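You operate a simulated robot arm through the tools that you are given. There is no shell and no other tool. Be economical: measure what you need, move in short steps, check, and stop when the job is done.

The job below is to be done with a simulated robot arm. You get a single attempt, and the scene is never put back.

JOB
Move the tone from the teal channel to the white one and set a GOOD level.
Fine: teal fader down first, white fader at the white line; set the level by the gain knob.
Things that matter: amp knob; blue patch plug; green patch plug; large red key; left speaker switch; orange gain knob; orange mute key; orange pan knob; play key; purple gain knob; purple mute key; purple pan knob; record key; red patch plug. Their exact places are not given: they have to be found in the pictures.

The check looks at the end state, three seconds after you hand in, the way a careful person would. Anything else that was tipped, shoved, dropped, spilled or broken makes it a failure.

ROBOT AND FRAMES
A 7-joint arm with a two-finger gripper on a trunk, on a base that drives. Base frame: it is fixed to the floor where the robot stands at the start and does not move with it; the origin is under the middle of the robot, x ahead of it, y to its left, z up; the surface under the hand at the start is at about z = 775. Lengths are in mm, angles in rad, forces in N, time in s.
With the tool pointing down near the work surface it reaches from about 380 to 780 mm from the robot's upright axis, wherever it stands. Its first joint turns from -2.496 to 2.496 rad. Places, roughly: amp knob [500, -800, 800]; large red key [500, -400, 800]; left speaker switch [500, -400, 800]; orange gain knob [700, 0, 800]; orange mute key [500, 0, 800]; orange pan knob [600, 0, 800]; play key [400, -700, 800]; purple gain knob [700, -100, 800]; purple mute key [500, -100, 800]; purple pan knob [600, -100, 800]; record key [400, -600, 800]; red rocker switch [500, -900, 800]; right speaker switch [500, -500, 800]; stop key [400, -600, 800]; teal fader [500, -100, 800]; teal gain knob [700, -100, 800]. Payload 2.45 kg.
The tool frame sits at the grasp point between the pads (the TCP): z along the fingers, y along the line on which they close. The tips reach 26 mm beyond it. The gripper opens to 96 mm. The gripper's body begins 69 mm behind the TCP.
Orientation is that of the tool frame in the base frame, as a unit quaternion [w, x, y, z]. With the fingers straight down and closing along the base's y, the tool's x points along the base's -x, its y along +y and its z along -z.

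CONTROLS
- The arm moves only by the tool arm_command. Its argument "motion" is one flat list of numbers, 7 for each row, row after row: the shift along the tool's x, y, z in mm, then the turn, a rotation vector about the tool's x, y, z in rad, then the gripper command, from -1 (fully open) to 1 (shut), values between in proportion. In form: [x, y, z, rx, ry, rz, fingers, x, y, z, rx, ry, rz, fingers, ...]. A call has 1 to 8 rows; each row is the pose to reach, as a shift and turn from the pose commanded when the call began, along the tool's axes at that moment. A row lasts 0.2 s, in which the tool goes at most 50 mm and 0.15 rad; a call with a longer step from one row to the next is refused whole, and so is a gripper value outside its range. A pose out of reach is approached as far as the arm can. The call stops where the force on the tool passes 40 N (or 10 N more than at its start, if that is more) or the arm is blocked; 0.2 s more then pass. The fingers move at their own pace and stop on an object; they squeeze with about 33 N. The grip force told is the motor's: it shows also when the fingers shut on nothing. Time passes only in rows, and 0.2 s behind the last, so rows that repeat a pose let the fingers close. It gives the time, the measured TCP pose, the force on the tool (base axes), the opening and the grip force at its end, in the units of the frame above (readings bear some noise), with the torque about the TCP (base axes, N m) and any sound that the robot's microphone picked up.
- Cameras (640 x 400 px; columns grow to the right, rows downward): "scene" is now at [19.5, 145, 1496.9]; the picture's right is [-0.46, -0.89, 0.00], its down [-0.68, 0.35, -0.65] and it looks along [0.58, -0.30, -0.76] (base axes); focal length 277 px, centre (320, 200). "wrist" rides on the gripper at [82, 3, -98] in the tool frame; the picture's right is [-0.04, 1.00, 0.00], its down [-0.73, -0.03, -0.68] and it looks along [-0.68, -0.03, 0.73] (tool axes); focal length 256 px, centre (320, 200).
- grab_frame(camera): a new picture of that camera. No time passes.
- raise_lower(by): slides the trunk up (or, below 0, down) by that many mm; the arm and the scene camera ride with it, the base frame stays. It gives what a move gives, with no picture.
- drive_base(legs): drives the robot by 1 to 6 legs, each [ahead, turn to the left] in mm and rad, along the robot's own axes; the way and the turn of a leg run together, so that a leg with both is an arc; at most 1500 mm and 3.142 rad a leg. The arm and the cameras ride along, it lands a little off, and it stops where it bumps. It gives what a move gives.
- head_to(pan, tilt): turns the head with the scene camera to pan (to the left, within 2.705 rad either way) and tilt (down, from -0.506 to 1.204), counted from straight ahead of the robot. It gives what a move gives.
- locate(camera, pixels): for up to 12 pixels [column, row] of the newest picture of that camera ("zoom" is the newest enlarged one), the place [x, y, z] in the base frame of the surface seen there, good to about 2 mm. No time passes.
- zoom(camera, box): a new picture of the part [left, top, right, bottom] of that camera's present view, enlarged. No time passes.
- sign_off(): hands the job in; it is judged then, once.

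Keep the steps short. Do not move on a guess: measure, check each grasp and each placing, and mend mistakes. In all there are 80 turns and 60 pictures (those below and enlarged ones count). Leave the gripper open and the arm clear of the work at the hand-in unless told otherwise, and finish with a single line.

The tools are called as name(argument=value, ...) on one line, values as JSON. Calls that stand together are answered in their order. arm_command: Moves the arm, as the interface text tells. Its arguments: {"type":"object","properties":{"motion":{"type":"array"}},"required":["motion"]} The other tools are called the same way: raise_lower (by) slides the trunk up or down; drive_base (legs) drives the base; head_to (pan, tilt) turns the head that bears the scene camera; grab_frame (camera) takes a picture; locate (camera, pixels) gives the place of the surface under pixels of a picture; zoom (camera, box) takes an enlarged picture of a part of a camera's view; sign_off () hands the job in.

At the start:

```text
t: 0.0
tool_pos: [557.0, 175.5, 1092.9]
tool_rot: [0.0, 0.0, 1.0, 0.0]
force: [1.0, -0.2, -0.3]
moment: [0.03, 0.01, -0.02]
width: 96.1
finger_force: 0.1
trunk travel left (down, up): [-550.0, 90.0]
robot x, y, heading: [-1.8, 1.5, -0.002]
head pan, tilt: [-0.476, 0.866]
```

scene: 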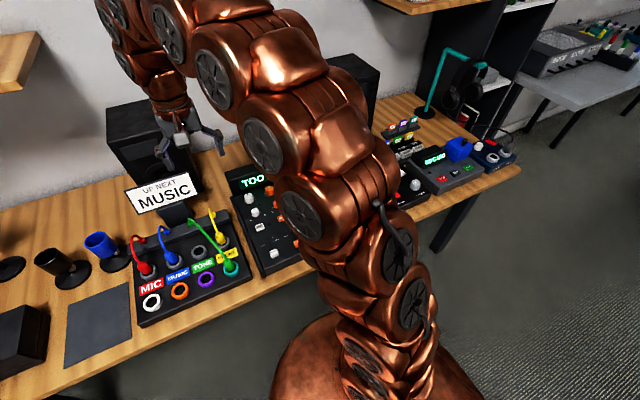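
wrist: 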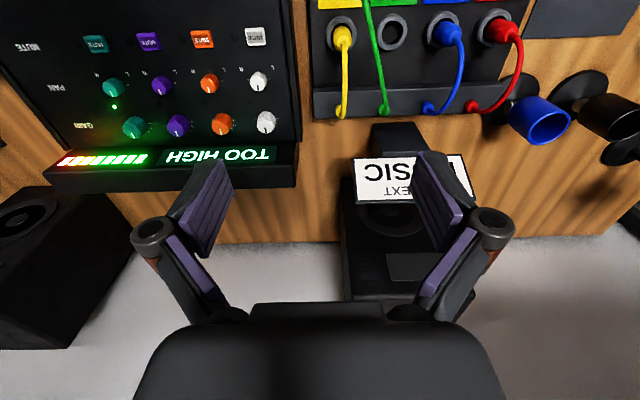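

I'll take a closer look at the patch bay and the mixer first.

zoom(camera="scene", box=[120, 160, 310, 330])

zoom(camera="wrist", box=[0, 0, 320, 200])

```text
2.35 times, centred on (215, 245) of scene
```

zoom: 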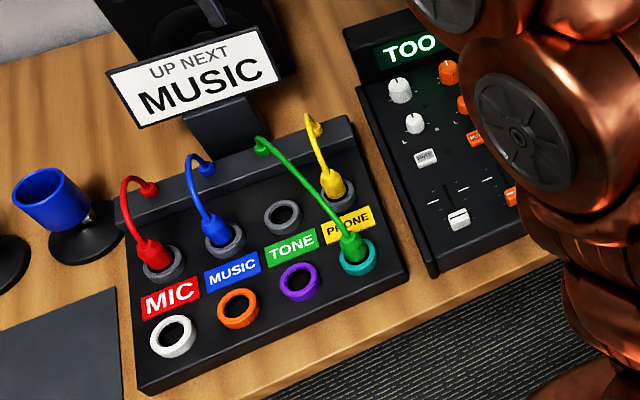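

```text
2.00 times, centred on (160, 100) of wrist
```

zoom: 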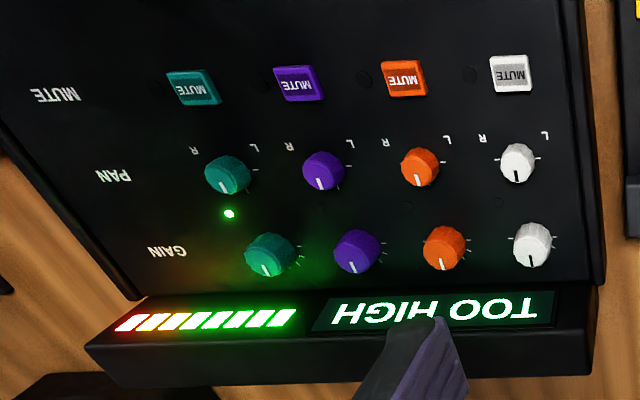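

The green plug sits in the teal jack. It has to move to the white one. I'll shift the hand back and to the right so the wrist camera sees the whole mixer.

arm_command(motion=[25, -35, 0, 0, 0, 0, -1, 50, -70, 0, 0, 0, 0, -1, 75, -105, 0, 0, 0, 0, -1, 100, -140, 0, 0, 0, 0, -1, 120, -175, 0, 0, 0, 0, -1, 120, -175, 0, 0, 0, 0, -1])

grab_frame(camera="wrist")

grab_frame(camera="scene")

```text
t: 1.4
tool_pos: [437.5, -0.4, 1094.3]
tool_rot: [0.0, 0.0, 1.0, 0.0]
force: [0.5, -0.3, 0.9]
moment: [-0.04, 0.04, 0.0]
width: 96.0
finger_force: 0.0
trunk travel left (down, up): [-550.0, 90.0]
robot x, y, heading: [-0.5, 2.4, -0.007]
head pan, tilt: [-0.476, 0.866]
```

```text
55 pictures are left
```

wrist: 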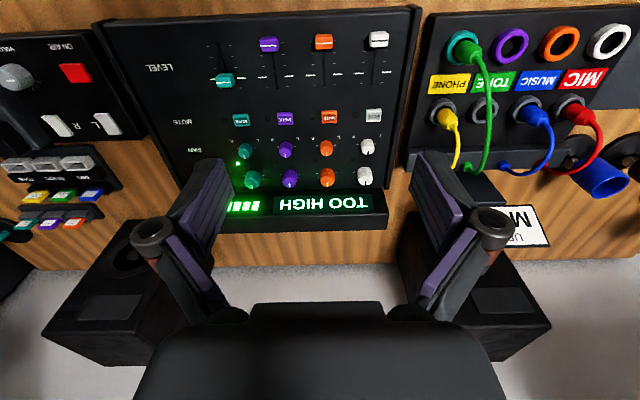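

```text
54 pictures are left
```

scene: 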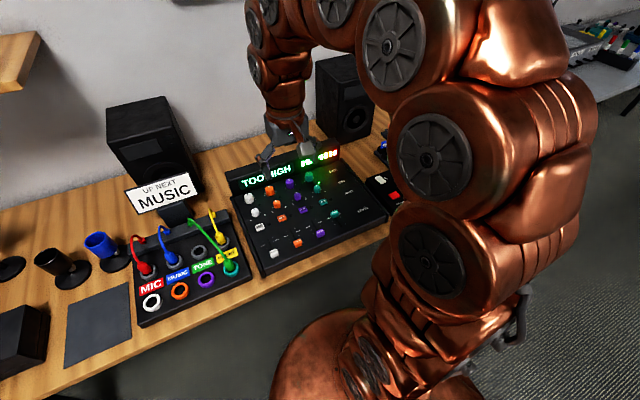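

zoom(camera="wrist", box=[190, 15, 430, 165])

zoom(camera="wrist", box=[400, 0, 640, 150])

locate(camera="wrist", pixels=[[224, 79], [222, 66], [230, 88], [378, 40], [376, 75], [367, 148], [365, 178], [252, 180], [467, 45], [611, 43], [450, 50], [374, 118]])

```text
2.67 times, centred on (310, 90) of wrist
```

zoom: 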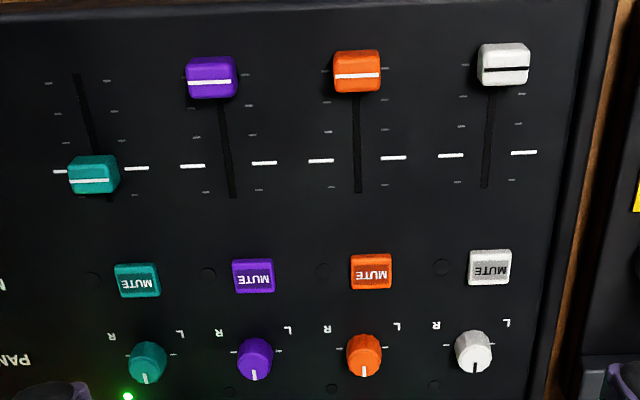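

```text
2.67 times, centred on (520, 75) of wrist
```

zoom: 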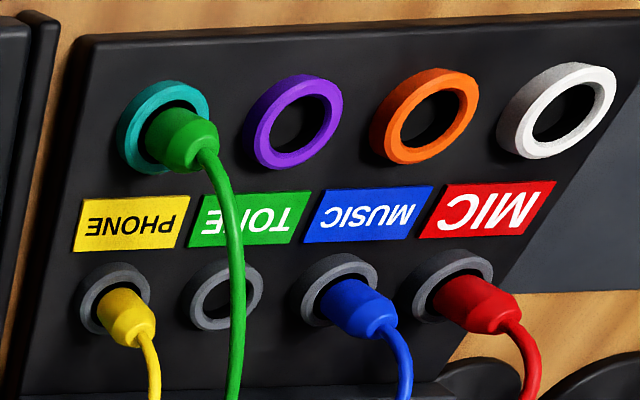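

```text
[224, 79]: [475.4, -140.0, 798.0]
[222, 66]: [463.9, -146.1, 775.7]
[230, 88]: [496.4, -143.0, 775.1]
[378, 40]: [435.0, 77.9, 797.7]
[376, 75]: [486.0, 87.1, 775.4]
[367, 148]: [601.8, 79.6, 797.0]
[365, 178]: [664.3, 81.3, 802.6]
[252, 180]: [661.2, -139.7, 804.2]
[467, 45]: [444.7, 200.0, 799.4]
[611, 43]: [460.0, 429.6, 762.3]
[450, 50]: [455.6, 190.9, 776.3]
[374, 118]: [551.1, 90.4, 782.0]
```

Teal's fader is near its white line; white's is at the bottom. All the mute lights are dark. I'll pin down the line ticks and the caps, then approach the teal cap at about (475, -140) from above.

locate(camera="wrist", pixels=[[359, 73], [387, 72.5], [225, 81], [218, 80], [233, 80], [379, 41], [219, 44], [374, 82], [373, 54], [264, 37]])

arm_command(motion=[-6, -23, 39, 0, 0, 0, -0.04, -12, -46, 78, 0, 0, 0, -0.04, -18, -69, 117, 0, 0, 0, -0.04, -25, -93, 156, 0, 0, 0, -0.04, -31, -116, 195, 0, 0, 0, -0.04, -37, -139.6, 230, 0, 0, 0, -0.04, -37, -139.6, 230, 0, 0, 0, -0.04])

grab_frame(camera="wrist")

```text
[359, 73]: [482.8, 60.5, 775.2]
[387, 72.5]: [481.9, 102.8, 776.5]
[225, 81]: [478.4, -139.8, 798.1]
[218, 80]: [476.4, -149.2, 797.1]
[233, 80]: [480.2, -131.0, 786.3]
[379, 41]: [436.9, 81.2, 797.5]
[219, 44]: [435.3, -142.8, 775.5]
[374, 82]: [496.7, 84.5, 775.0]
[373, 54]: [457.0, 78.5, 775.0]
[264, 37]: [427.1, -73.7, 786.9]
```

```text
t: 3.0
tool_pos: [474.8, -140.5, 862.0]
tool_rot: [0.0, -0.001, 1.0, 0.0]
force: [-0.1, -0.1, -0.2]
moment: [0.0, -0.02, -0.01]
width: 50.2
finger_force: 0.0
trunk travel left (down, up): [-550.0, 90.0]
robot x, y, heading: [3.3, 1.7, -0.004]
head pan, tilt: [-0.476, 0.866]
```

```text
51 pictures are left
```

wrist: 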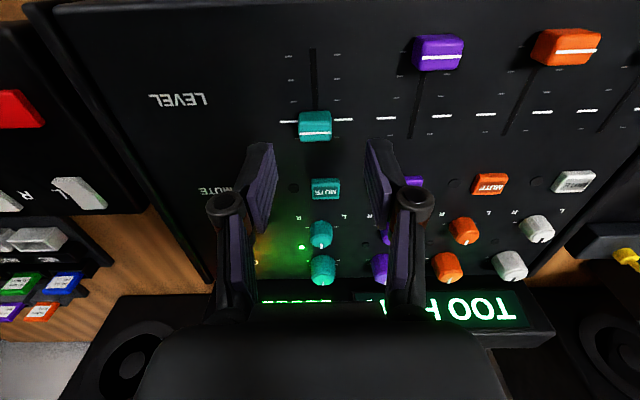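

The fingers straddle the teal cap at (315,126). I'll descend to put the tips just above the panel and close on it.

locate(camera="wrist", pixels=[[315, 118], [300, 123], [331, 123], [315, 131], [315, 137], [439, 56], [288, 120], [344, 119]])

arm_command(motion=[0, 0, 28, 0, 0, 0, -0.04, 0, 0, 56, 0, 0, 0, -0.04, 0, 0, 56, 0, 0, 0, -0.04])

```text
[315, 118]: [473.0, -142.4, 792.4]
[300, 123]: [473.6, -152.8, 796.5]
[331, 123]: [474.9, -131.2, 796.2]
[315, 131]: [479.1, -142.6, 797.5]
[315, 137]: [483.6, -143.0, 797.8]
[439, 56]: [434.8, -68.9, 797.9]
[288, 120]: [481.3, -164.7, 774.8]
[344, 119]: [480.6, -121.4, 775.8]
```

```text
t: 3.8
tool_pos: [475.7, -138.7, 809.3]
tool_rot: [0.0, 0.0, 1.0, -0.001]
force: [-0.6, -1.0, 0.7]
moment: [0.01, 0.04, -0.01]
width: 50.0
finger_force: 0.0
trunk travel left (down, up): [-550.0, 90.0]
robot x, y, heading: [1.2, -1.1, 0.002]
head pan, tilt: [-0.476, 0.866]
```

Tips at about z 783. Now I'll close on the cap.

arm_command(motion=[0, -2, 0, 0, 0, 0, 0.4, 0, -2, 0, 0, 0, 0, 1, 0, -2, 0, 0, 0, 0, 1, 0, -2, 0, 0, 0, 0, 1])

```text
t: 4.7
tool_pos: [475.7, -144.7, 807.3]
tool_rot: [0.001, 0.0, 1.0, -0.002]
force: [0.7, -13.1, -6.7]
moment: [-0.59, 0.73, -0.12]
width: 23.7
finger_force: 45.2
trunk travel left (down, up): [-550.0, 90.0]
robot x, y, heading: [0.9, -4.4, -0.007]
head pan, tilt: [-0.476, 0.866]
stopped in row 4: the force on the tool passed its limit at 42 N (the readings are from after the stop); the commanded pose is now the measured one
```

Gripped, at 23.7 mm. I'll slide it down towards the robot in small steps.

arm_command(motion=[10, 1, 0, 0, 0, 0, 1, 20, 1, 0, 0, 0, 0, 1, 30, 1, 0, 0, 0, 0, 1, 38, 1, 0, 0, 0, 0, 1, 42, 1, 0, 0, 0, 0, 1])

grab_frame(camera="wrist")

```text
t: 5.4
tool_pos: [455.1, -145.0, 808.6]
tool_rot: [0.003, 0.0, 1.0, -0.002]
force: [-0.1, -17.2, -4.6]
moment: [-0.68, 0.3, -0.15]
width: 23.6
finger_force: 45.1
trunk travel left (down, up): [-550.0, 90.0]
robot x, y, heading: [-1.8, 0.0, -0.003]
head pan, tilt: [-0.476, 0.866]
stopped in row 3: the force on the tool passed its limit at 41 N (the readings are from after the stop); the commanded pose is now the measured one
```

```text
50 pictures are left
```

wrist: 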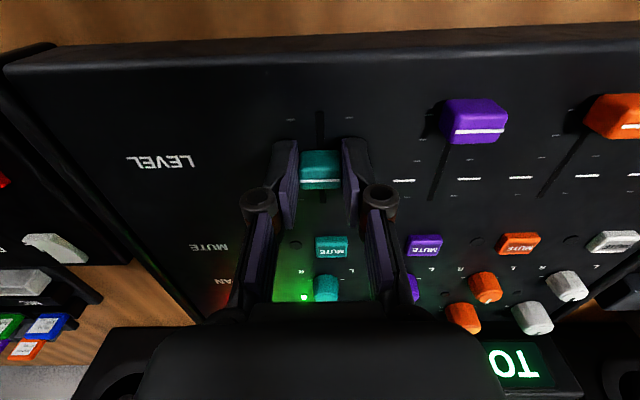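

The cap moves. There's a side load in y, so I'll ease 2 mm toward -y and go on.

arm_command(motion=[2, -2, 0, 0, 0, 0, 1, 8, -2, 0, 0, 0, 0, 1, 14, -2, 0, 0, 0, 0, 1, 20, -2, 0, 0, 0, 0, 1, 22, -2, 0, 0, 0, 0, 1])

grab_frame(camera="wrist")

```text
t: 6.6
tool_pos: [431.6, -145.1, 808.9]
tool_rot: [0.0, 0.0, 1.0, 0.0]
force: [-0.9, 10.8, -22.7]
moment: [0.29, -0.55, -0.08]
width: 23.7
finger_force: 45.4
trunk travel left (down, up): [-550.0, 90.0]
robot x, y, heading: [3.5, -0.9, -0.001]
head pan, tilt: [-0.476, 0.866]
```

```text
49 pictures are left
```

wrist: 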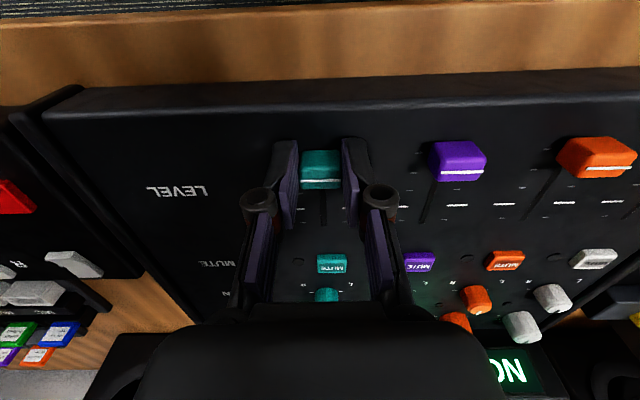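

The fader is level with the other lowered ones. I'll nudge 4 mm more to be sure it's on its end stop, then open and rise.

arm_command(motion=[2, 0, 0, 0, 0, 0, 1, 4, 0, 0, 0, 0, 0, 1])

arm_command(motion=[0, 0, 0, 0, 0, 0, 0.2, 0, 0, 0, 0, 0, 0, -0.04, 0, 0, 0, 0, 0, 0, -0.04, 0, 0, -30, 0, 0, 0, -0.04, 0, 0, -75, 0, 0, 0, -0.04, 0, 0, -120, 0, 0, 0, -0.04, 0, 0, -120, 0, 0, 0, -0.04])

grab_frame(camera="wrist")

```text
t: 7.2
tool_pos: [429.6, -143.9, 808.2]
tool_rot: [0.0, -0.001, 1.0, -0.002]
force: [0.3, 17.6, -32.2]
moment: [0.41, 0.64, -0.15]
width: 23.9
finger_force: 44.9
trunk travel left (down, up): [-550.0, 90.0]
robot x, y, heading: [2.6, 1.1, -0.004]
head pan, tilt: [-0.476, 0.866]
```

```text
t: 8.8
tool_pos: [428.1, -147.0, 928.3]
tool_rot: [0.001, 0.001, 1.0, -0.003]
force: [-0.7, 0.3, 1.2]
moment: [-0.01, -0.02, -0.01]
width: 50.1
finger_force: 0.1
trunk travel left (down, up): [-550.0, 90.0]
robot x, y, heading: [-1.9, 1.5, -0.001]
head pan, tilt: [-0.476, 0.866]
```

```text
48 pictures are left
```

wrist: 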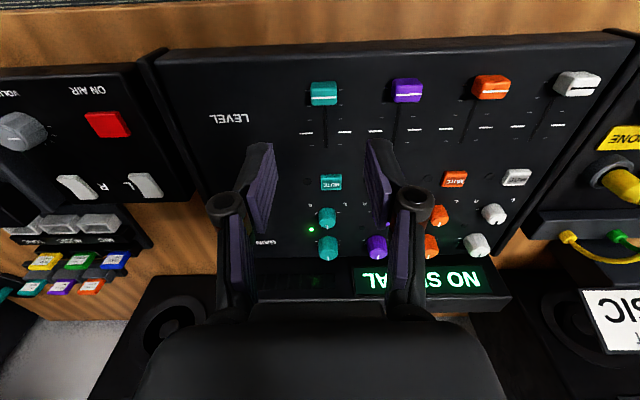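

The display reads NO SIGNAL and the teal fader lines up with the other lowered ones. Next I'll move over to the patch bay for a look.

arm_command(motion=[0, 47, -10, 0, 0, 0, -0.04, 0, 94, -20, 0, 0, 0, -0.04, 0, 141, -30, 0, 0, 0, -0.04, 5, 188, -40, 0, 0, 0, -0.04, 10, 235, -50, 0, 0, 0, -0.04, 15, 282, -60, 0, 0, 0, -0.04, 20, 329, -70, 0, 0, 0, -0.04, 25, 376, -70, 0, 0, 0, -0.04])

grab_frame(camera="wrist")

grab_frame(camera="scene")

```text
t: 10.6
tool_pos: [404.3, 232.3, 997.9]
tool_rot: [0.002, -0.001, 1.0, -0.002]
force: [-0.1, -0.5, 0.5]
moment: [0.04, 0.02, 0.0]
width: 49.7
finger_force: 0.1
trunk travel left (down, up): [-550.0, 90.0]
robot x, y, heading: [-3.0, -3.9, -0.001]
head pan, tilt: [-0.476, 0.866]
```

```text
47 pictures are left
```

wrist: 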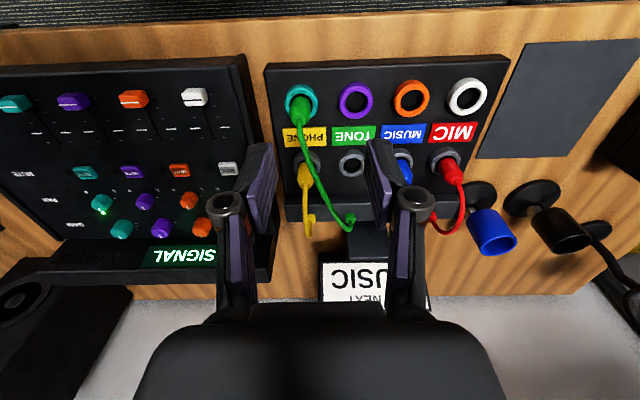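

```text
46 pictures are left
```

scene: 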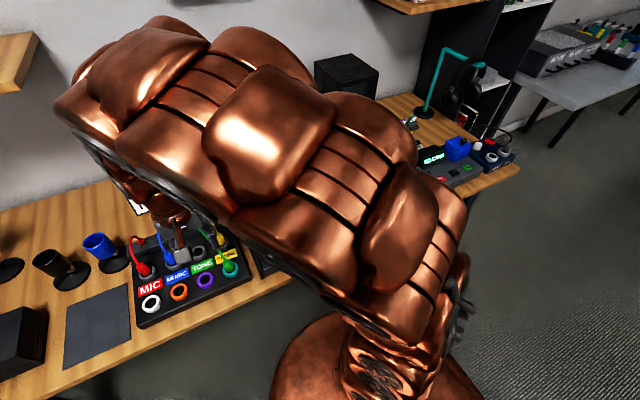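

zoom(camera="wrist", box=[260, 60, 516, 220])

locate(camera="wrist", pixels=[[301, 100], [298, 107], [306, 117], [288, 95], [315, 93], [465, 98], [447, 98], [485, 95], [466, 79], [466, 115], [355, 99], [410, 98]])

```text
2.50 times, centred on (388, 140) of wrist
```

zoom: 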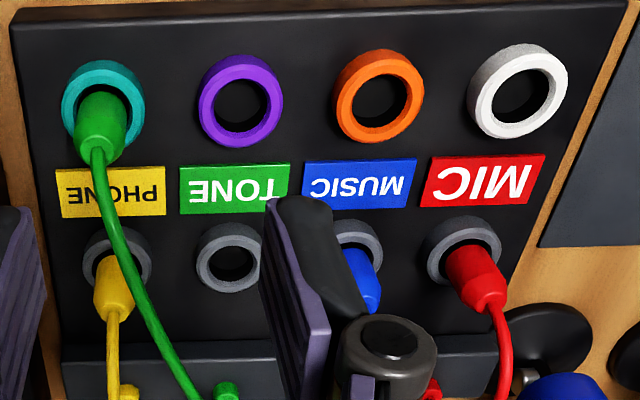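

```text
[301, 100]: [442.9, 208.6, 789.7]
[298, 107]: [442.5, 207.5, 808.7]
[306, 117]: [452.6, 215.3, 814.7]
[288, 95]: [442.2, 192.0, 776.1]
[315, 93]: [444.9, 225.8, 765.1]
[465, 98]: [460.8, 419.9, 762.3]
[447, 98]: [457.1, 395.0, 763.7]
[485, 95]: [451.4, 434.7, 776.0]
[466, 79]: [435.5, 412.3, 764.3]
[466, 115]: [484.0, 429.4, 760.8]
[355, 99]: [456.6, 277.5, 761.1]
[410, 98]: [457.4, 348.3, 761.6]
```

I'll measure the ring tops precisely in the enlarged picture.

locate(camera="zoom", pixels=[[480, 100], [559, 90], [520, 48], [519, 135], [340, 100], [419, 92], [378, 55], [374, 137], [203, 103], [278, 98], [243, 60], [239, 142]])

locate(camera="zoom", pixels=[[66, 108], [140, 103], [105, 65], [90, 100], [105, 100], [120, 100], [82, 125], [100, 125], [118, 125], [100, 145], [85, 145], [116, 145]])

```text
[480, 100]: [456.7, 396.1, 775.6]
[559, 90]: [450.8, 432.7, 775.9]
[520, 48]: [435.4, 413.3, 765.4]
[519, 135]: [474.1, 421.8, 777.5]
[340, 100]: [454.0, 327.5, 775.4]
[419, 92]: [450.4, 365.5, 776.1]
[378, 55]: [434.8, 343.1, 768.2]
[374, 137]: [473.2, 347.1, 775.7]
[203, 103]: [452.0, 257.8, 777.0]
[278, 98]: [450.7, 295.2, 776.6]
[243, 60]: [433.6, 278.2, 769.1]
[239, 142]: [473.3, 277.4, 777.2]
```

```text
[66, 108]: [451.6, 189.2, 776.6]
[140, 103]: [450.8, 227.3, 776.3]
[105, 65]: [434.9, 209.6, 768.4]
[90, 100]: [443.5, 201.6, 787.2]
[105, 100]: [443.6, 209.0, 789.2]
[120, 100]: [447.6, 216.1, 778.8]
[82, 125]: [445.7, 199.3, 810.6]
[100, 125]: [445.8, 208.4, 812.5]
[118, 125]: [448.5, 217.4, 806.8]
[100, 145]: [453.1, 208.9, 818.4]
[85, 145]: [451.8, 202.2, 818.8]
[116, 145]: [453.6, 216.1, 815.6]
```

Jacks: teal (453.5, 208.4), white (about 453.5, 414.7), ring tops at z 776, plug top around 819. I'll go above the green plug with the fingers 55 mm open.

arm_command(motion=[-16, -8, 40, 0, 0, 0, -0.15, -33, -16, 80, 0, 0, 0, -0.15, -49, -24, 120, 0, 0, 0, -0.15, -49, -24, 138, 0, 0, 0, -0.15, -49, -24, 138, 0, 0, 0, -0.15])

grab_frame(camera="wrist")

```text
t: 11.8
tool_pos: [452.9, 207.6, 860.3]
tool_rot: [0.003, 0.0, 1.0, -0.002]
force: [0.5, 0.4, 0.3]
moment: [-0.02, -0.04, 0.0]
width: 55.1
finger_force: 0.0
trunk travel left (down, up): [-550.0, 90.0]
robot x, y, heading: [1.0, 2.2, -0.001]
head pan, tilt: [-0.476, 0.866]
```

```text
44 pictures are left
```

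wrist: 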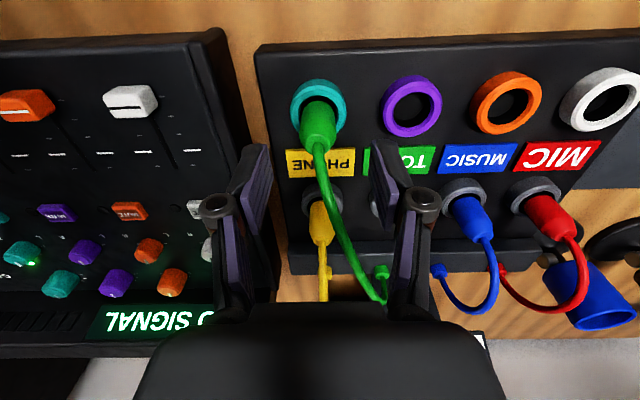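

The green plug sits between the fingers in the picture. I'll go down 53 mm to TCP z ≈ 807 without closing yet.

arm_command(motion=[0, 0.5, 25, 0, 0, 0, -0.15, 0, 0.5, 45, 0, 0, 0, -0.15, 0, 0.5, 52, 0, 0, 0, -0.15, 0, 0.5, 52, 0, 0, 0, -0.15])

grab_frame(camera="wrist")

```text
t: 12.8
tool_pos: [454.6, 207.5, 809.4]
tool_rot: [0.003, 0.0, 1.0, -0.002]
force: [-0.2, 0.4, 0.8]
moment: [0.0, -0.03, -0.01]
width: 55.2
finger_force: 0.1
trunk travel left (down, up): [-550.0, 90.0]
robot x, y, heading: [1.7, 0.9, -0.007]
head pan, tilt: [-0.476, 0.866]
```

```text
43 pictures are left
```

wrist: 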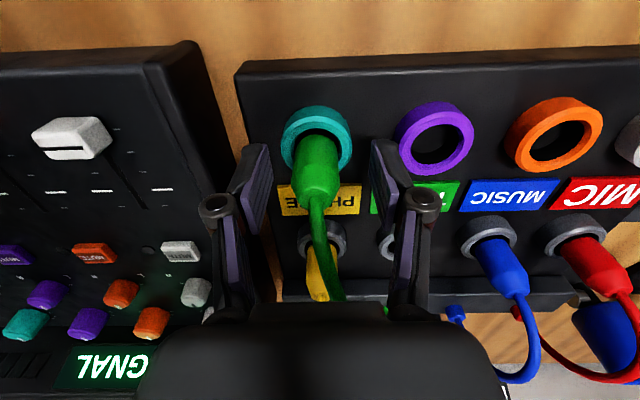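

The plug is centred between the fingers. Closing now.

arm_command(motion=[0, 0, 0, 0, 0, 0, 0.3, 0, 0, 0, 0, 0, 0, 1, 0, 0, 0, 0, 0, 0, 1, 0, 0, 0, 0, 0, 0, 1])

```text
t: 13.8
tool_pos: [454.3, 206.9, 808.6]
tool_rot: [0.002, 0.0, 1.0, -0.003]
force: [0.1, 0.6, 1.6]
moment: [0.01, -0.02, -0.01]
width: 23.7
finger_force: 33.1
trunk travel left (down, up): [-550.0, 90.0]
robot x, y, heading: [-3.4, -0.6, -0.002]
head pan, tilt: [-0.476, 0.866]
```

Gripped at 23.7 mm with no side load. Pulling it straight up.

arm_command(motion=[0, 0, -10, 0, 0, 0, 1, 0, 0, -25, 0, 0, 0, 1, 0, 0, -45, 0, 0, 0, 1, 0, 0, -65, 0, 0, 0, 1, 0, 0, -65, 0, 0, 0, 1])

grab_frame(camera="wrist")

```text
t: 15.0
tool_pos: [453.2, 208.0, 872.4]
tool_rot: [0.002, 0.0, 1.0, -0.002]
force: [-0.2, 0.4, -0.5]
moment: [0.03, 0.01, 0.02]
width: 23.7
finger_force: 32.8
trunk travel left (down, up): [-550.0, 90.0]
robot x, y, heading: [-0.2, -1.5, 0.003]
head pan, tilt: [-0.476, 0.866]
```

```text
42 pictures are left
```

wrist: 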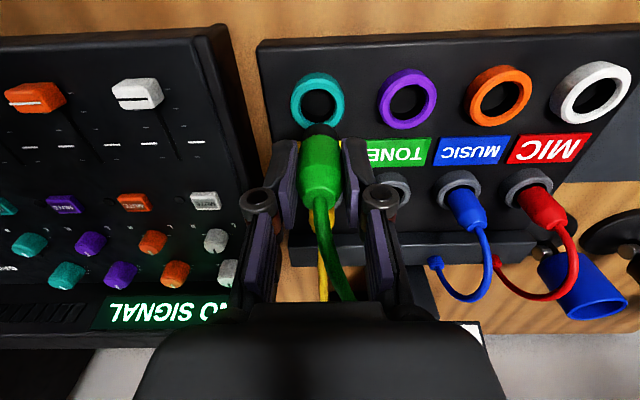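

The plug is out and held. I'll carry it left (+y) about 206 mm, raised a bit, to above the white jack.

arm_command(motion=[0, 30, -20, 0, 0, 0, 1, 0, 65, -30, 0, 0, 0, 1, 0, 100, -30, 0, 0, 0, 1, 0, 135, -30, 0, 0, 0, 1, 0, 170, -30, 0, 0, 0, 1, 0, 207, -15, 0, 0, 0, 1, 0, 207, -5, 0, 0, 0, 1, 0, 207, -5, 0, 0, 0, 1])

grab_frame(camera="wrist")

grab_frame(camera="scene")

```text
t: 16.8
tool_pos: [455.9, 415.6, 874.9]
tool_rot: [0.001, 0.0, 1.0, -0.003]
force: [0.2, 0.8, -1.7]
moment: [-0.02, 0.04, -0.02]
width: 23.6
finger_force: 32.9
trunk travel left (down, up): [-550.0, 90.0]
robot x, y, heading: [-2.5, 3.2, -0.003]
head pan, tilt: [-0.476, 0.866]
```

```text
41 pictures are left
```

wrist: 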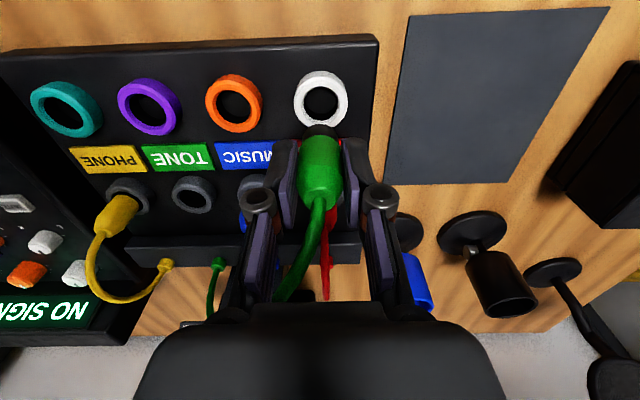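

```text
40 pictures are left
```

scene: 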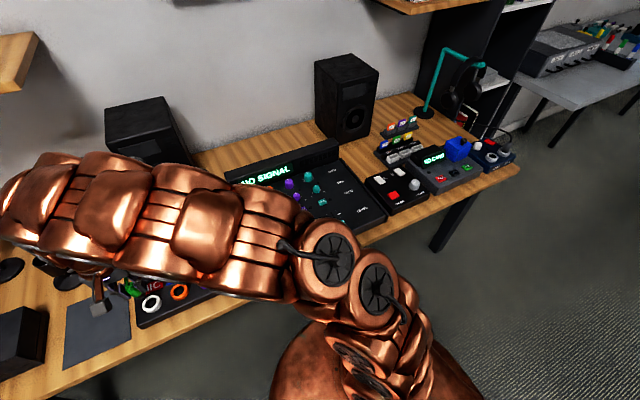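

Measuring the white ring afresh from this view to align.

locate(camera="wrist", pixels=[[297, 102], [346, 102], [320, 74], [321, 123], [304, 84], [338, 84], [303, 117], [340, 117]])

zoom(camera="wrist", box=[270, 50, 370, 220])

```text
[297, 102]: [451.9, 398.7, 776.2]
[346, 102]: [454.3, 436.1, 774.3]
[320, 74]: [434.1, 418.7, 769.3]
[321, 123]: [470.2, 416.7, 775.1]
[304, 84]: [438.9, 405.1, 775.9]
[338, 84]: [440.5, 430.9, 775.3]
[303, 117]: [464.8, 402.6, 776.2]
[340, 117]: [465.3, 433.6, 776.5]
```

```text
2.35 times, centred on (320, 135) of wrist
```

zoom: 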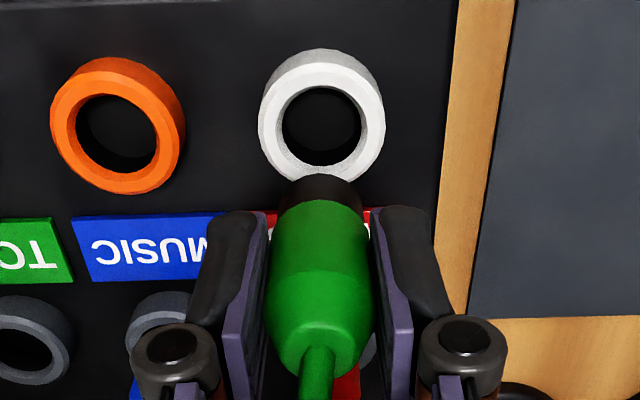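

Comparing with the held plug's sides, read the same way.

locate(camera="zoom", pixels=[[320, 190], [283, 190], [357, 190], [320, 230], [275, 230], [366, 230], [320, 290], [280, 290], [360, 290], [265, 115], [380, 115], [320, 178]])

```text
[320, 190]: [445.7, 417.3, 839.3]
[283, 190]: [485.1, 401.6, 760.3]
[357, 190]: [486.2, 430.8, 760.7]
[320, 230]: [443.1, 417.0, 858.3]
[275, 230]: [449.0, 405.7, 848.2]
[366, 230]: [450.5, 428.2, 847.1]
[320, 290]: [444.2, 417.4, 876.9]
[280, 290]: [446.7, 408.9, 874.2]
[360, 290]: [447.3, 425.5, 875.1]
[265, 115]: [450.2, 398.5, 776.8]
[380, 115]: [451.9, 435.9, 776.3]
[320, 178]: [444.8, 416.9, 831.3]
```

Plug at y 417.1, ring centre at 417.4, and x unchanged from the teal jack row, so it's aligned. Lowering most of the way first.

arm_command(motion=[0, 0.3, 20, 0, 0, 0, 1, 0, 0.3, 40, 0, 0, 0, 1, 0, 0.3, 48, 0, 0, 0, 1, 0, 0.3, 48, 0, 0, 0, 1])

zoom(camera="wrist", box=[240, 60, 400, 220])

```text
t: 17.8
tool_pos: [453.8, 413.8, 829.0]
tool_rot: [0.002, 0.001, 1.0, -0.003]
force: [0.2, 0.9, -0.4]
moment: [-0.01, -0.04, -0.01]
width: 23.8
finger_force: 33.4
trunk travel left (down, up): [-550.0, 90.0]
robot x, y, heading: [1.7, -2.2, -0.002]
head pan, tilt: [-0.476, 0.866]
```

```text
2.50 times, centred on (320, 140) of wrist
```

zoom: 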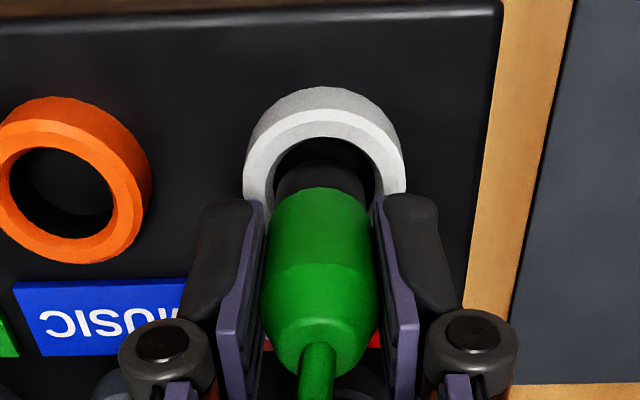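

The plug sits roughly 1 mm left of centre in the picture, so I'll shift +0.8 mm in y and lower the last 22 mm.

arm_command(motion=[0, 0.8, 6, 0, 0, 0, 1, 0, 0.8, 12, 0, 0, 0, 1, 0, 0.8, 17, 0, 0, 0, 1, 0, 0.8, 22, 0, 0, 0, 1, 0, 0.8, 22, 0, 0, 0, 1])

zoom(camera="wrist", box=[220, 60, 420, 220])

```text
t: 19.0
tool_pos: [454.8, 415.8, 808.3]
tool_rot: [0.003, -0.001, 1.0, -0.002]
force: [-0.1, -2.8, 25.1]
moment: [-0.13, -0.01, 0.02]
width: 23.4
finger_force: 32.9
trunk travel left (down, up): [-550.0, 90.0]
robot x, y, heading: [0.5, -2.2, -0.001]
head pan, tilt: [-0.476, 0.866]
```

```text
2.50 times, centred on (320, 140) of wrist
```

zoom: 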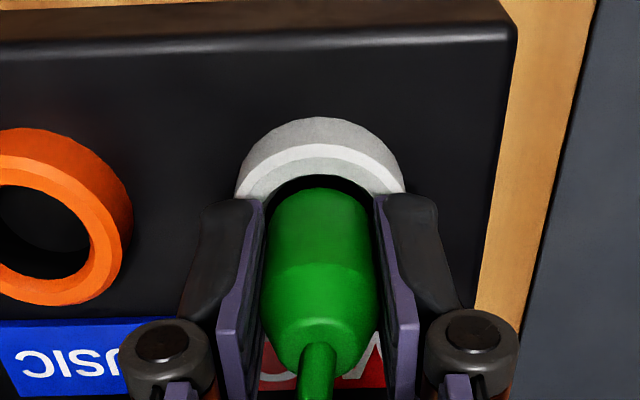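

It's fully down at the original depth, with 25 N showing it is seated. Opening and rising.

arm_command(motion=[0, 0, 0, 0, 0, 0, 0.2, 0, 0, 0, 0, 0, 0, -0.15, 0, 0, 0, 0, 0, 0, -0.15, 0, 0, -25, 0, 0, 0, -0.15, 0, 0, -60, 0, 0, 0, -0.15, 0, 0, -105, 0, 0, 0, -0.15, 0, 0, -150, 0, 0, 0, -0.15])

grab_frame(camera="wrist")

```text
t: 20.6
tool_pos: [451.8, 416.8, 956.9]
tool_rot: [0.003, 0.0, 1.0, -0.003]
force: [0.6, 0.3, -0.6]
moment: [0.02, 0.01, 0.01]
width: 55.3
finger_force: 0.0
trunk travel left (down, up): [-550.0, 90.0]
robot x, y, heading: [-1.5, 3.2, -0.006]
head pan, tilt: [-0.476, 0.866]
```

```text
36 pictures are left
```

wrist: 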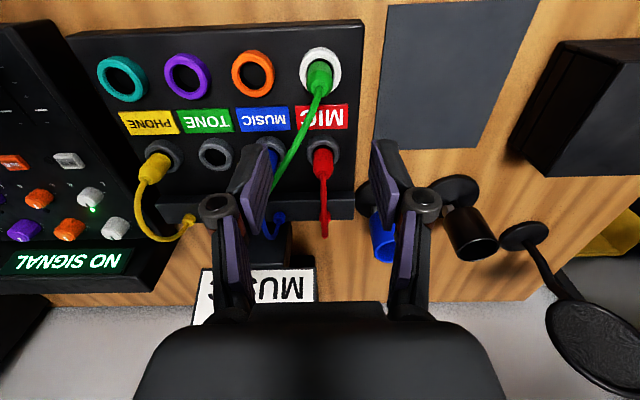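

The white channel's green signal light is on. Next I'll go above the white fader at about (436, 79).

arm_command(motion=[5, -45, 0, 0, 0, 0, -0.04, 10, -90, 0, 0, 0, 0, -0.04, 12, -135, 0, 0, 0, 0, -0.04, 14, -180, 0, 0, 0, 0, -0.04, 16, -225, 0, 0, 0, 0, -0.04, 16, -270, 10, 0, 0, 0, -0.04, 16, -310, 35, 0, 0, 0, -0.04, 16, -337, 70, 0, 0, 0, -0.04])

grab_frame(camera="wrist")

```text
t: 22.4
tool_pos: [438.3, 78.8, 885.8]
tool_rot: [0.003, 0.0, 1.0, -0.003]
force: [-0.5, -0.5, 0.1]
moment: [-0.01, -0.02, -0.02]
width: 49.9
finger_force: 0.2
trunk travel left (down, up): [-550.0, 90.0]
robot x, y, heading: [1.7, 2.3, -0.008]
head pan, tilt: [-0.476, 0.866]
```

```text
35 pictures are left
```

wrist: 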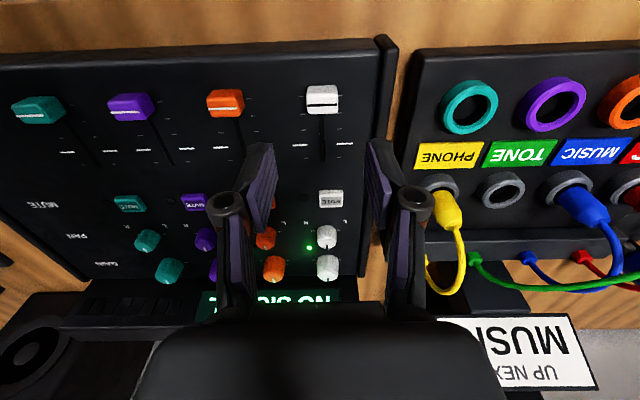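

zoom(camera="wrist", box=[270, 75, 380, 185])

locate(camera="wrist", pixels=[[309, 98], [337, 98], [323, 88], [323, 104], [300, 144], [345, 143], [323, 157]])

```text
3.64 times, centred on (325, 130) of wrist
```

zoom: 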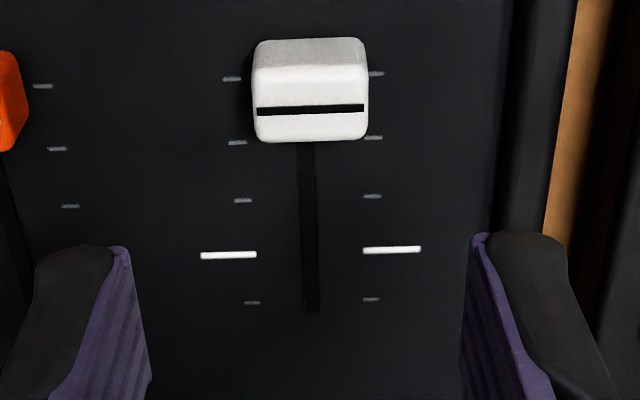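

```text
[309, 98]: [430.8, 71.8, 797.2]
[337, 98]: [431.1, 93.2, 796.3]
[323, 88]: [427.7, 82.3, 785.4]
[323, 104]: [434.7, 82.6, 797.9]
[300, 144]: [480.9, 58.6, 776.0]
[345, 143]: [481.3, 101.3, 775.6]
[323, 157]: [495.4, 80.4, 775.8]
```

Cap centre is about (435.5, 81); the white line is at x ≈ 481.2. I'll go down over the cap.

arm_command(motion=[1, 2, 30, 0, 0, 0, -0.04, 1, 2, 60, 0, 0, 0, -0.04, 1, 2, 78, 0, 0, 0, -0.04, 1, 2, 78, 0, 0, 0, -0.04])

zoom(camera="wrist", box=[220, 60, 420, 220])

```text
t: 23.4
tool_pos: [437.9, 80.5, 808.3]
tool_rot: [0.002, 0.0, 1.0, -0.002]
force: [-0.3, 0.5, -0.3]
moment: [-0.02, 0.0, -0.02]
width: 49.9
finger_force: 0.1
trunk travel left (down, up): [-550.0, 90.0]
robot x, y, heading: [1.1, 4.4, 0.007]
head pan, tilt: [-0.476, 0.866]
```

```text
2.50 times, centred on (320, 140) of wrist
```

zoom: 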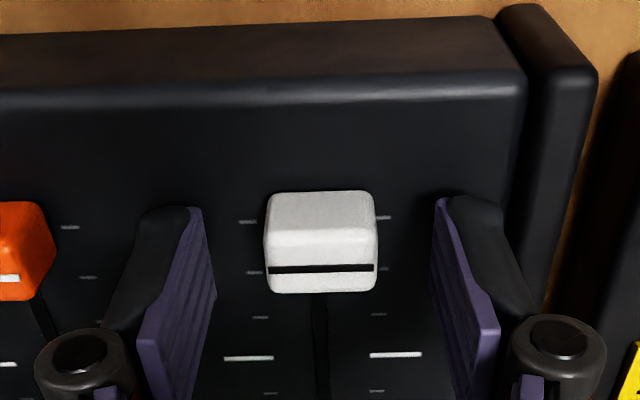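

Centred. Closing on the cap.

arm_command(motion=[0, 0, 0, 0, 0, 0, 0.3, 0, 0, 0, 0, 0, 0, 0.6, 0, 0, 0, 0, 0, 0, 0.6, 0, 0, 0, 0, 0, 0, 0.6])

```text
t: 24.4
tool_pos: [437.3, 80.9, 809.2]
tool_rot: [0.003, 0.0, 1.0, -0.002]
force: [-0.2, 6.6, 0.1]
moment: [0.21, -0.18, -0.21]
width: 24.0
finger_force: 44.4
trunk travel left (down, up): [-550.0, 90.0]
robot x, y, heading: [0.2, -1.6, -0.003]
head pan, tilt: [-0.476, 0.866]
```

Gripped. Sliding it ahead about 40 mm first.

arm_command(motion=[-8, 0.5, 0, 0, 0, 0, 0.6, -16, 0.5, 0, 0, 0, 0, 0.6, -24, 0.5, 0, 0, 0, 0, 0.6, -32, 0.5, 0, 0, 0, 0, 0.6, -40, 0.5, 0, 0, 0, 0, 0.6, -40, 0.5, 0, 0, 0, 0, 0.6])

zoom(camera="wrist", box=[240, 80, 400, 240])

```text
t: 25.8
tool_pos: [477.9, 79.9, 809.6]
tool_rot: [0.001, -0.001, 1.0, -0.003]
force: [-0.3, -6.4, -7.8]
moment: [-0.24, -0.35, -0.08]
width: 23.8
finger_force: 44.8
trunk travel left (down, up): [-550.0, 90.0]
robot x, y, heading: [0.6, -1.9, -0.003]
head pan, tilt: [-0.476, 0.866]
```

```text
2.50 times, centred on (320, 160) of wrist
```

zoom: 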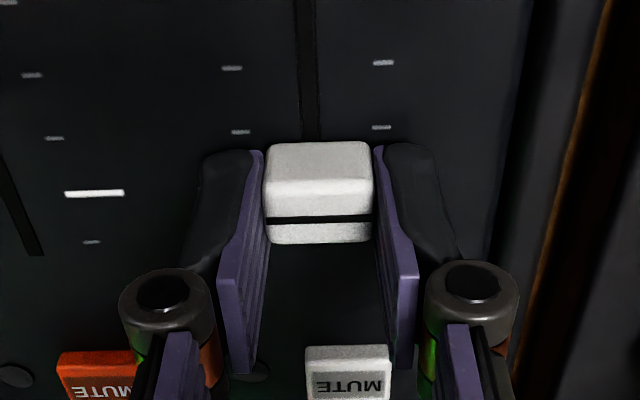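

locate(camera="zoom", pixels=[[285, 219], [320, 218], [355, 217], [75, 194], [115, 193]])

```text
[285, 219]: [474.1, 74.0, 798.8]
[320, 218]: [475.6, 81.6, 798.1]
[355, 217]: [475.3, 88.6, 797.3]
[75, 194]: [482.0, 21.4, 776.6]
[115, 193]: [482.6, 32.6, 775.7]
```

The cap line is at x 475.2 and the white line at about 481.7. 6 mm more.

arm_command(motion=[-3, 0, 0, 0, 0, 0, 0.6, -6.3, 0, 0, 0, 0, 0, 0.6, -6.3, 0, 0, 0, 0, 0, 0.6])

arm_command(motion=[0, 0, 0, 0, 0, 0, 0.2, 0, 0, 0, 0, 0, 0, -0.04, 0, 0, 0, 0, 0, 0, -0.04, 20, 0, -30, 0, 0, 0, -0.04, 40, 0, -60, 0, 0, 0, -0.04, 60, 0, -90, 0, 0, 0, -0.04, 60, 0, -90, 0, 0, 0, -0.04])

grab_frame(camera="wrist")

zoom(camera="wrist", box=[240, 60, 400, 220])

```text
t: 26.6
tool_pos: [482.5, 81.3, 808.6]
tool_rot: [0.001, 0.0, 1.0, -0.002]
force: [-0.2, -12.1, -27.0]
moment: [-0.37, -0.3, 0.05]
width: 23.7
finger_force: 45.1
trunk travel left (down, up): [-550.0, 90.0]
robot x, y, heading: [1.2, 2.8, -0.007]
head pan, tilt: [-0.476, 0.866]
```

```text
t: 28.2
tool_pos: [422.1, 79.8, 901.4]
tool_rot: [0.003, 0.0, 1.0, -0.003]
force: [-0.4, 0.3, -0.2]
moment: [0.02, -0.02, -0.02]
width: 49.9
finger_force: 0.1
trunk travel left (down, up): [-550.0, 90.0]
robot x, y, heading: [-3.1, 3.9, -0.008]
head pan, tilt: [-0.476, 0.866]
```

```text
31 pictures are left
```

wrist: 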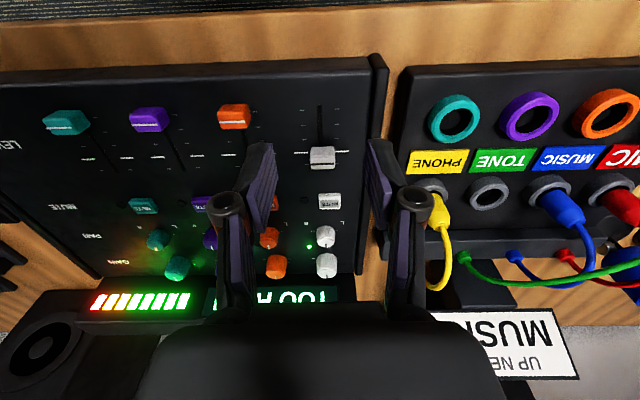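

```text
2.50 times, centred on (320, 140) of wrist
```

zoom: 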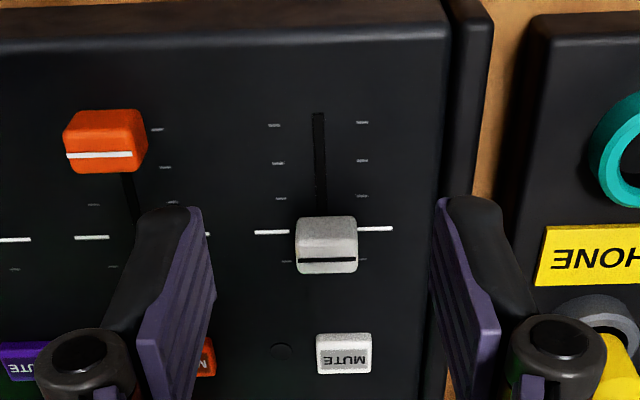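

locate(camera="zoom", pixels=[[310, 261], [327, 260], [343, 260], [262, 232], [280, 232], [365, 229], [385, 229], [310, 272], [327, 272], [327, 240], [327, 243]])

locate(camera="wrist", pixels=[[326, 263], [317, 263], [336, 263], [326, 270], [326, 256], [326, 238]])

zoom(camera="wrist", box=[270, 200, 390, 300])

```text
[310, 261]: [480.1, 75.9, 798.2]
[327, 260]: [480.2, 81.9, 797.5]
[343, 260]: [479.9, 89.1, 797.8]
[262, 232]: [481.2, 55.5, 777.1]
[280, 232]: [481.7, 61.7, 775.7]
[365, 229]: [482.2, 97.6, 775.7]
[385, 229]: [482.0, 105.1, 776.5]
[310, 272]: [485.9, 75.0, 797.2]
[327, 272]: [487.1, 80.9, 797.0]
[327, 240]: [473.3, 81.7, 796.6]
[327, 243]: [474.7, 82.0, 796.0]
```

```text
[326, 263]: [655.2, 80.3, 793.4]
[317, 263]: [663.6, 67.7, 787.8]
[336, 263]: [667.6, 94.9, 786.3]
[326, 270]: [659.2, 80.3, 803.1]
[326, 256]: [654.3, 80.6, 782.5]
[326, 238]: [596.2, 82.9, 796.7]
```

```text
4.00 times, centred on (330, 250) of wrist
```

zoom: 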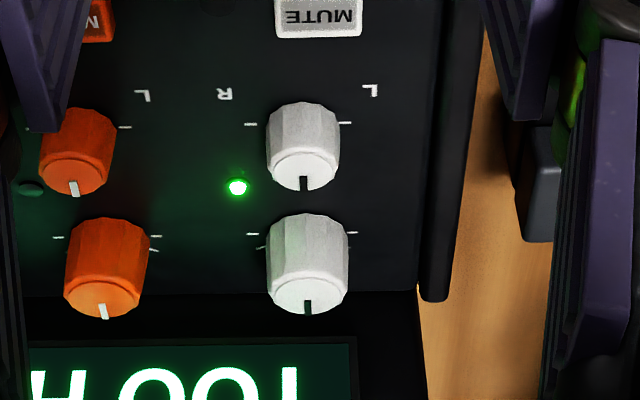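

The signal is through: TOO HIGH on white. The cap line reads x 480.1 against 481.8 for the white line. I'll regrasp and nudge it 1.6 mm.

arm_command(motion=[-30, 0, 45, 0, 0, 0, -0.04, -60, 0, 90, 0, 0, 0, -0.04, -60, 0, 90, 0, 0, 0, 0.3, -60, 0, 90, 0, 0, 0, 0.6, -60, 0, 90, 0, 0, 0, 0.6, -61, 0, 90, 0, 0, 0, 0.6, -61.7, 0, 90, 0, 0, 0, 0.6, -61.7, 0, 90, 0, 0, 0, 0.6])

arm_command(motion=[0, 0, 0, 0, 0, 0, 0.2, 0, 0, 0, 0, 0, 0, -0.04, 0, 0, 0, 0, 0, 0, -0.04, 20, 0, -30, 0, 0, 0, -0.04, 40, 0, -60, 0, 0, 0, -0.04, 60, 0, -90, 0, 0, 0, -0.04, 60, 0, -90, 0, 0, 0, -0.04])

zoom(camera="wrist", box=[240, 60, 400, 220])

locate(camera="zoom", pixels=[[306, 265], [315, 265], [327, 265], [335, 264], [343, 264], [262, 232], [280, 232], [365, 229], [385, 229]])

```text
refused: row 1 steps farther than a row can; nothing moved
```

```text
t: 29.8
tool_pos: [361.3, 83.4, 991.2]
tool_rot: [0.003, 0.0, 1.0, -0.003]
force: [-0.8, -0.2, 1.0]
moment: [-0.01, 0.06, -0.01]
width: 49.8
finger_force: 0.0
trunk travel left (down, up): [-550.0, 90.0]
robot x, y, heading: [2.1, 1.3, -0.002]
head pan, tilt: [-0.476, 0.866]
```

```text
2.50 times, centred on (320, 140) of wrist
```

zoom: 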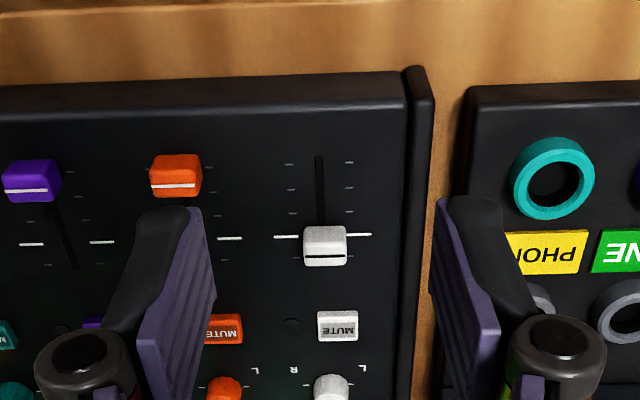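

```text
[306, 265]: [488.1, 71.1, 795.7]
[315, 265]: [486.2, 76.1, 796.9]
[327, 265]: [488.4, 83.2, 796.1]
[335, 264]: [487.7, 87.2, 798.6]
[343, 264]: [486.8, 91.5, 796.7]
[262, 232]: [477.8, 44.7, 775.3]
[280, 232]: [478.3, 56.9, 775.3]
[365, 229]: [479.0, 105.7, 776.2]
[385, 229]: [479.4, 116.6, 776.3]
```

The first call was refused because a row was too long; the second only backed the arm off harmlessly. Re-measuring from here.

locate(camera="zoom", pixels=[[310, 257], [318, 257], [325, 256], [333, 256], [340, 256], [278, 237], [287, 237], [296, 237], [350, 234], [358, 234], [366, 234]])

```text
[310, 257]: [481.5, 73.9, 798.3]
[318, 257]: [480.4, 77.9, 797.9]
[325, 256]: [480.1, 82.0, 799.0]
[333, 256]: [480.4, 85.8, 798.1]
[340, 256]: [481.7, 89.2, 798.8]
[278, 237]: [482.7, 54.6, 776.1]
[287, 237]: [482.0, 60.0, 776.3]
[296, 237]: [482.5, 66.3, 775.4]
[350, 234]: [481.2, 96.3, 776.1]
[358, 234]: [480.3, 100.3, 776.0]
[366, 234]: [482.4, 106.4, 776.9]
```

Within about 1 mm of the line, so the fader is good. Next, the white gain knob at about (662, 80.5, top 803). I'll move to above it, stopping at z ≈ 880.

arm_command(motion=[-42, 0, 10, 0, 0, 0, -0.04, -84, 0, 20, 0, 0, 0, -0.04, -126, 0, 30, 0, 0, 0, -0.04, -168, 0, 45, 0, 0, 0, -0.04, -210, 0, 60, 0, 0, 0, -0.04, -252, 0, 80, 0, 0, 0, -0.04, -294, -0.5, 90, 0, 0, 0, -0.04, -299.5, -0.5, 95, 0, 0, 0, -0.04])

grab_frame(camera="wrist")

grab_frame(camera="scene")

```text
t: 31.6
tool_pos: [661.6, 82.4, 896.9]
tool_rot: [0.001, 0.0, 1.0, -0.003]
force: [-0.2, 0.4, 0.6]
moment: [0.04, 0.02, 0.01]
width: 49.9
finger_force: 0.2
trunk travel left (down, up): [-550.0, 90.0]
robot x, y, heading: [3.3, -0.8, -0.009]
head pan, tilt: [-0.476, 0.866]
```

```text
27 pictures are left
```

wrist: 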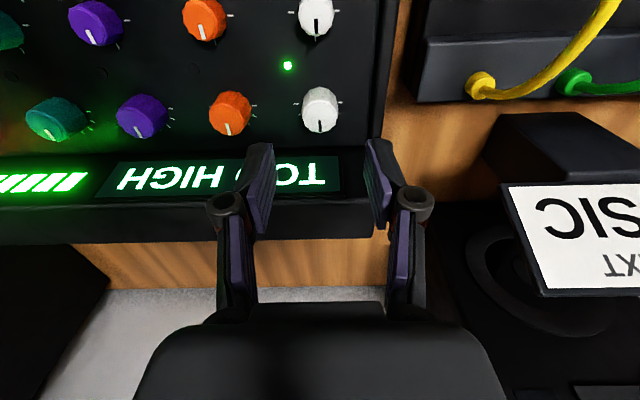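

```text
26 pictures are left
```

scene: 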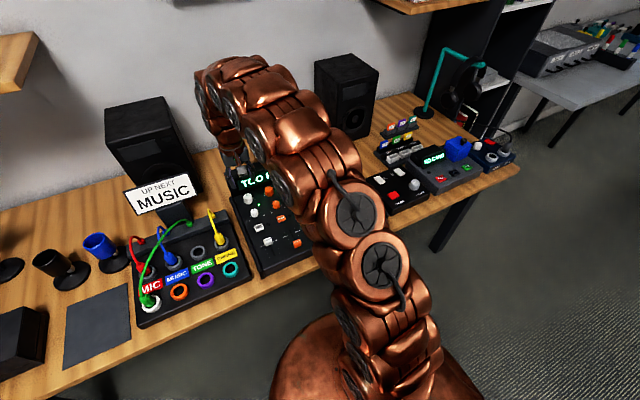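

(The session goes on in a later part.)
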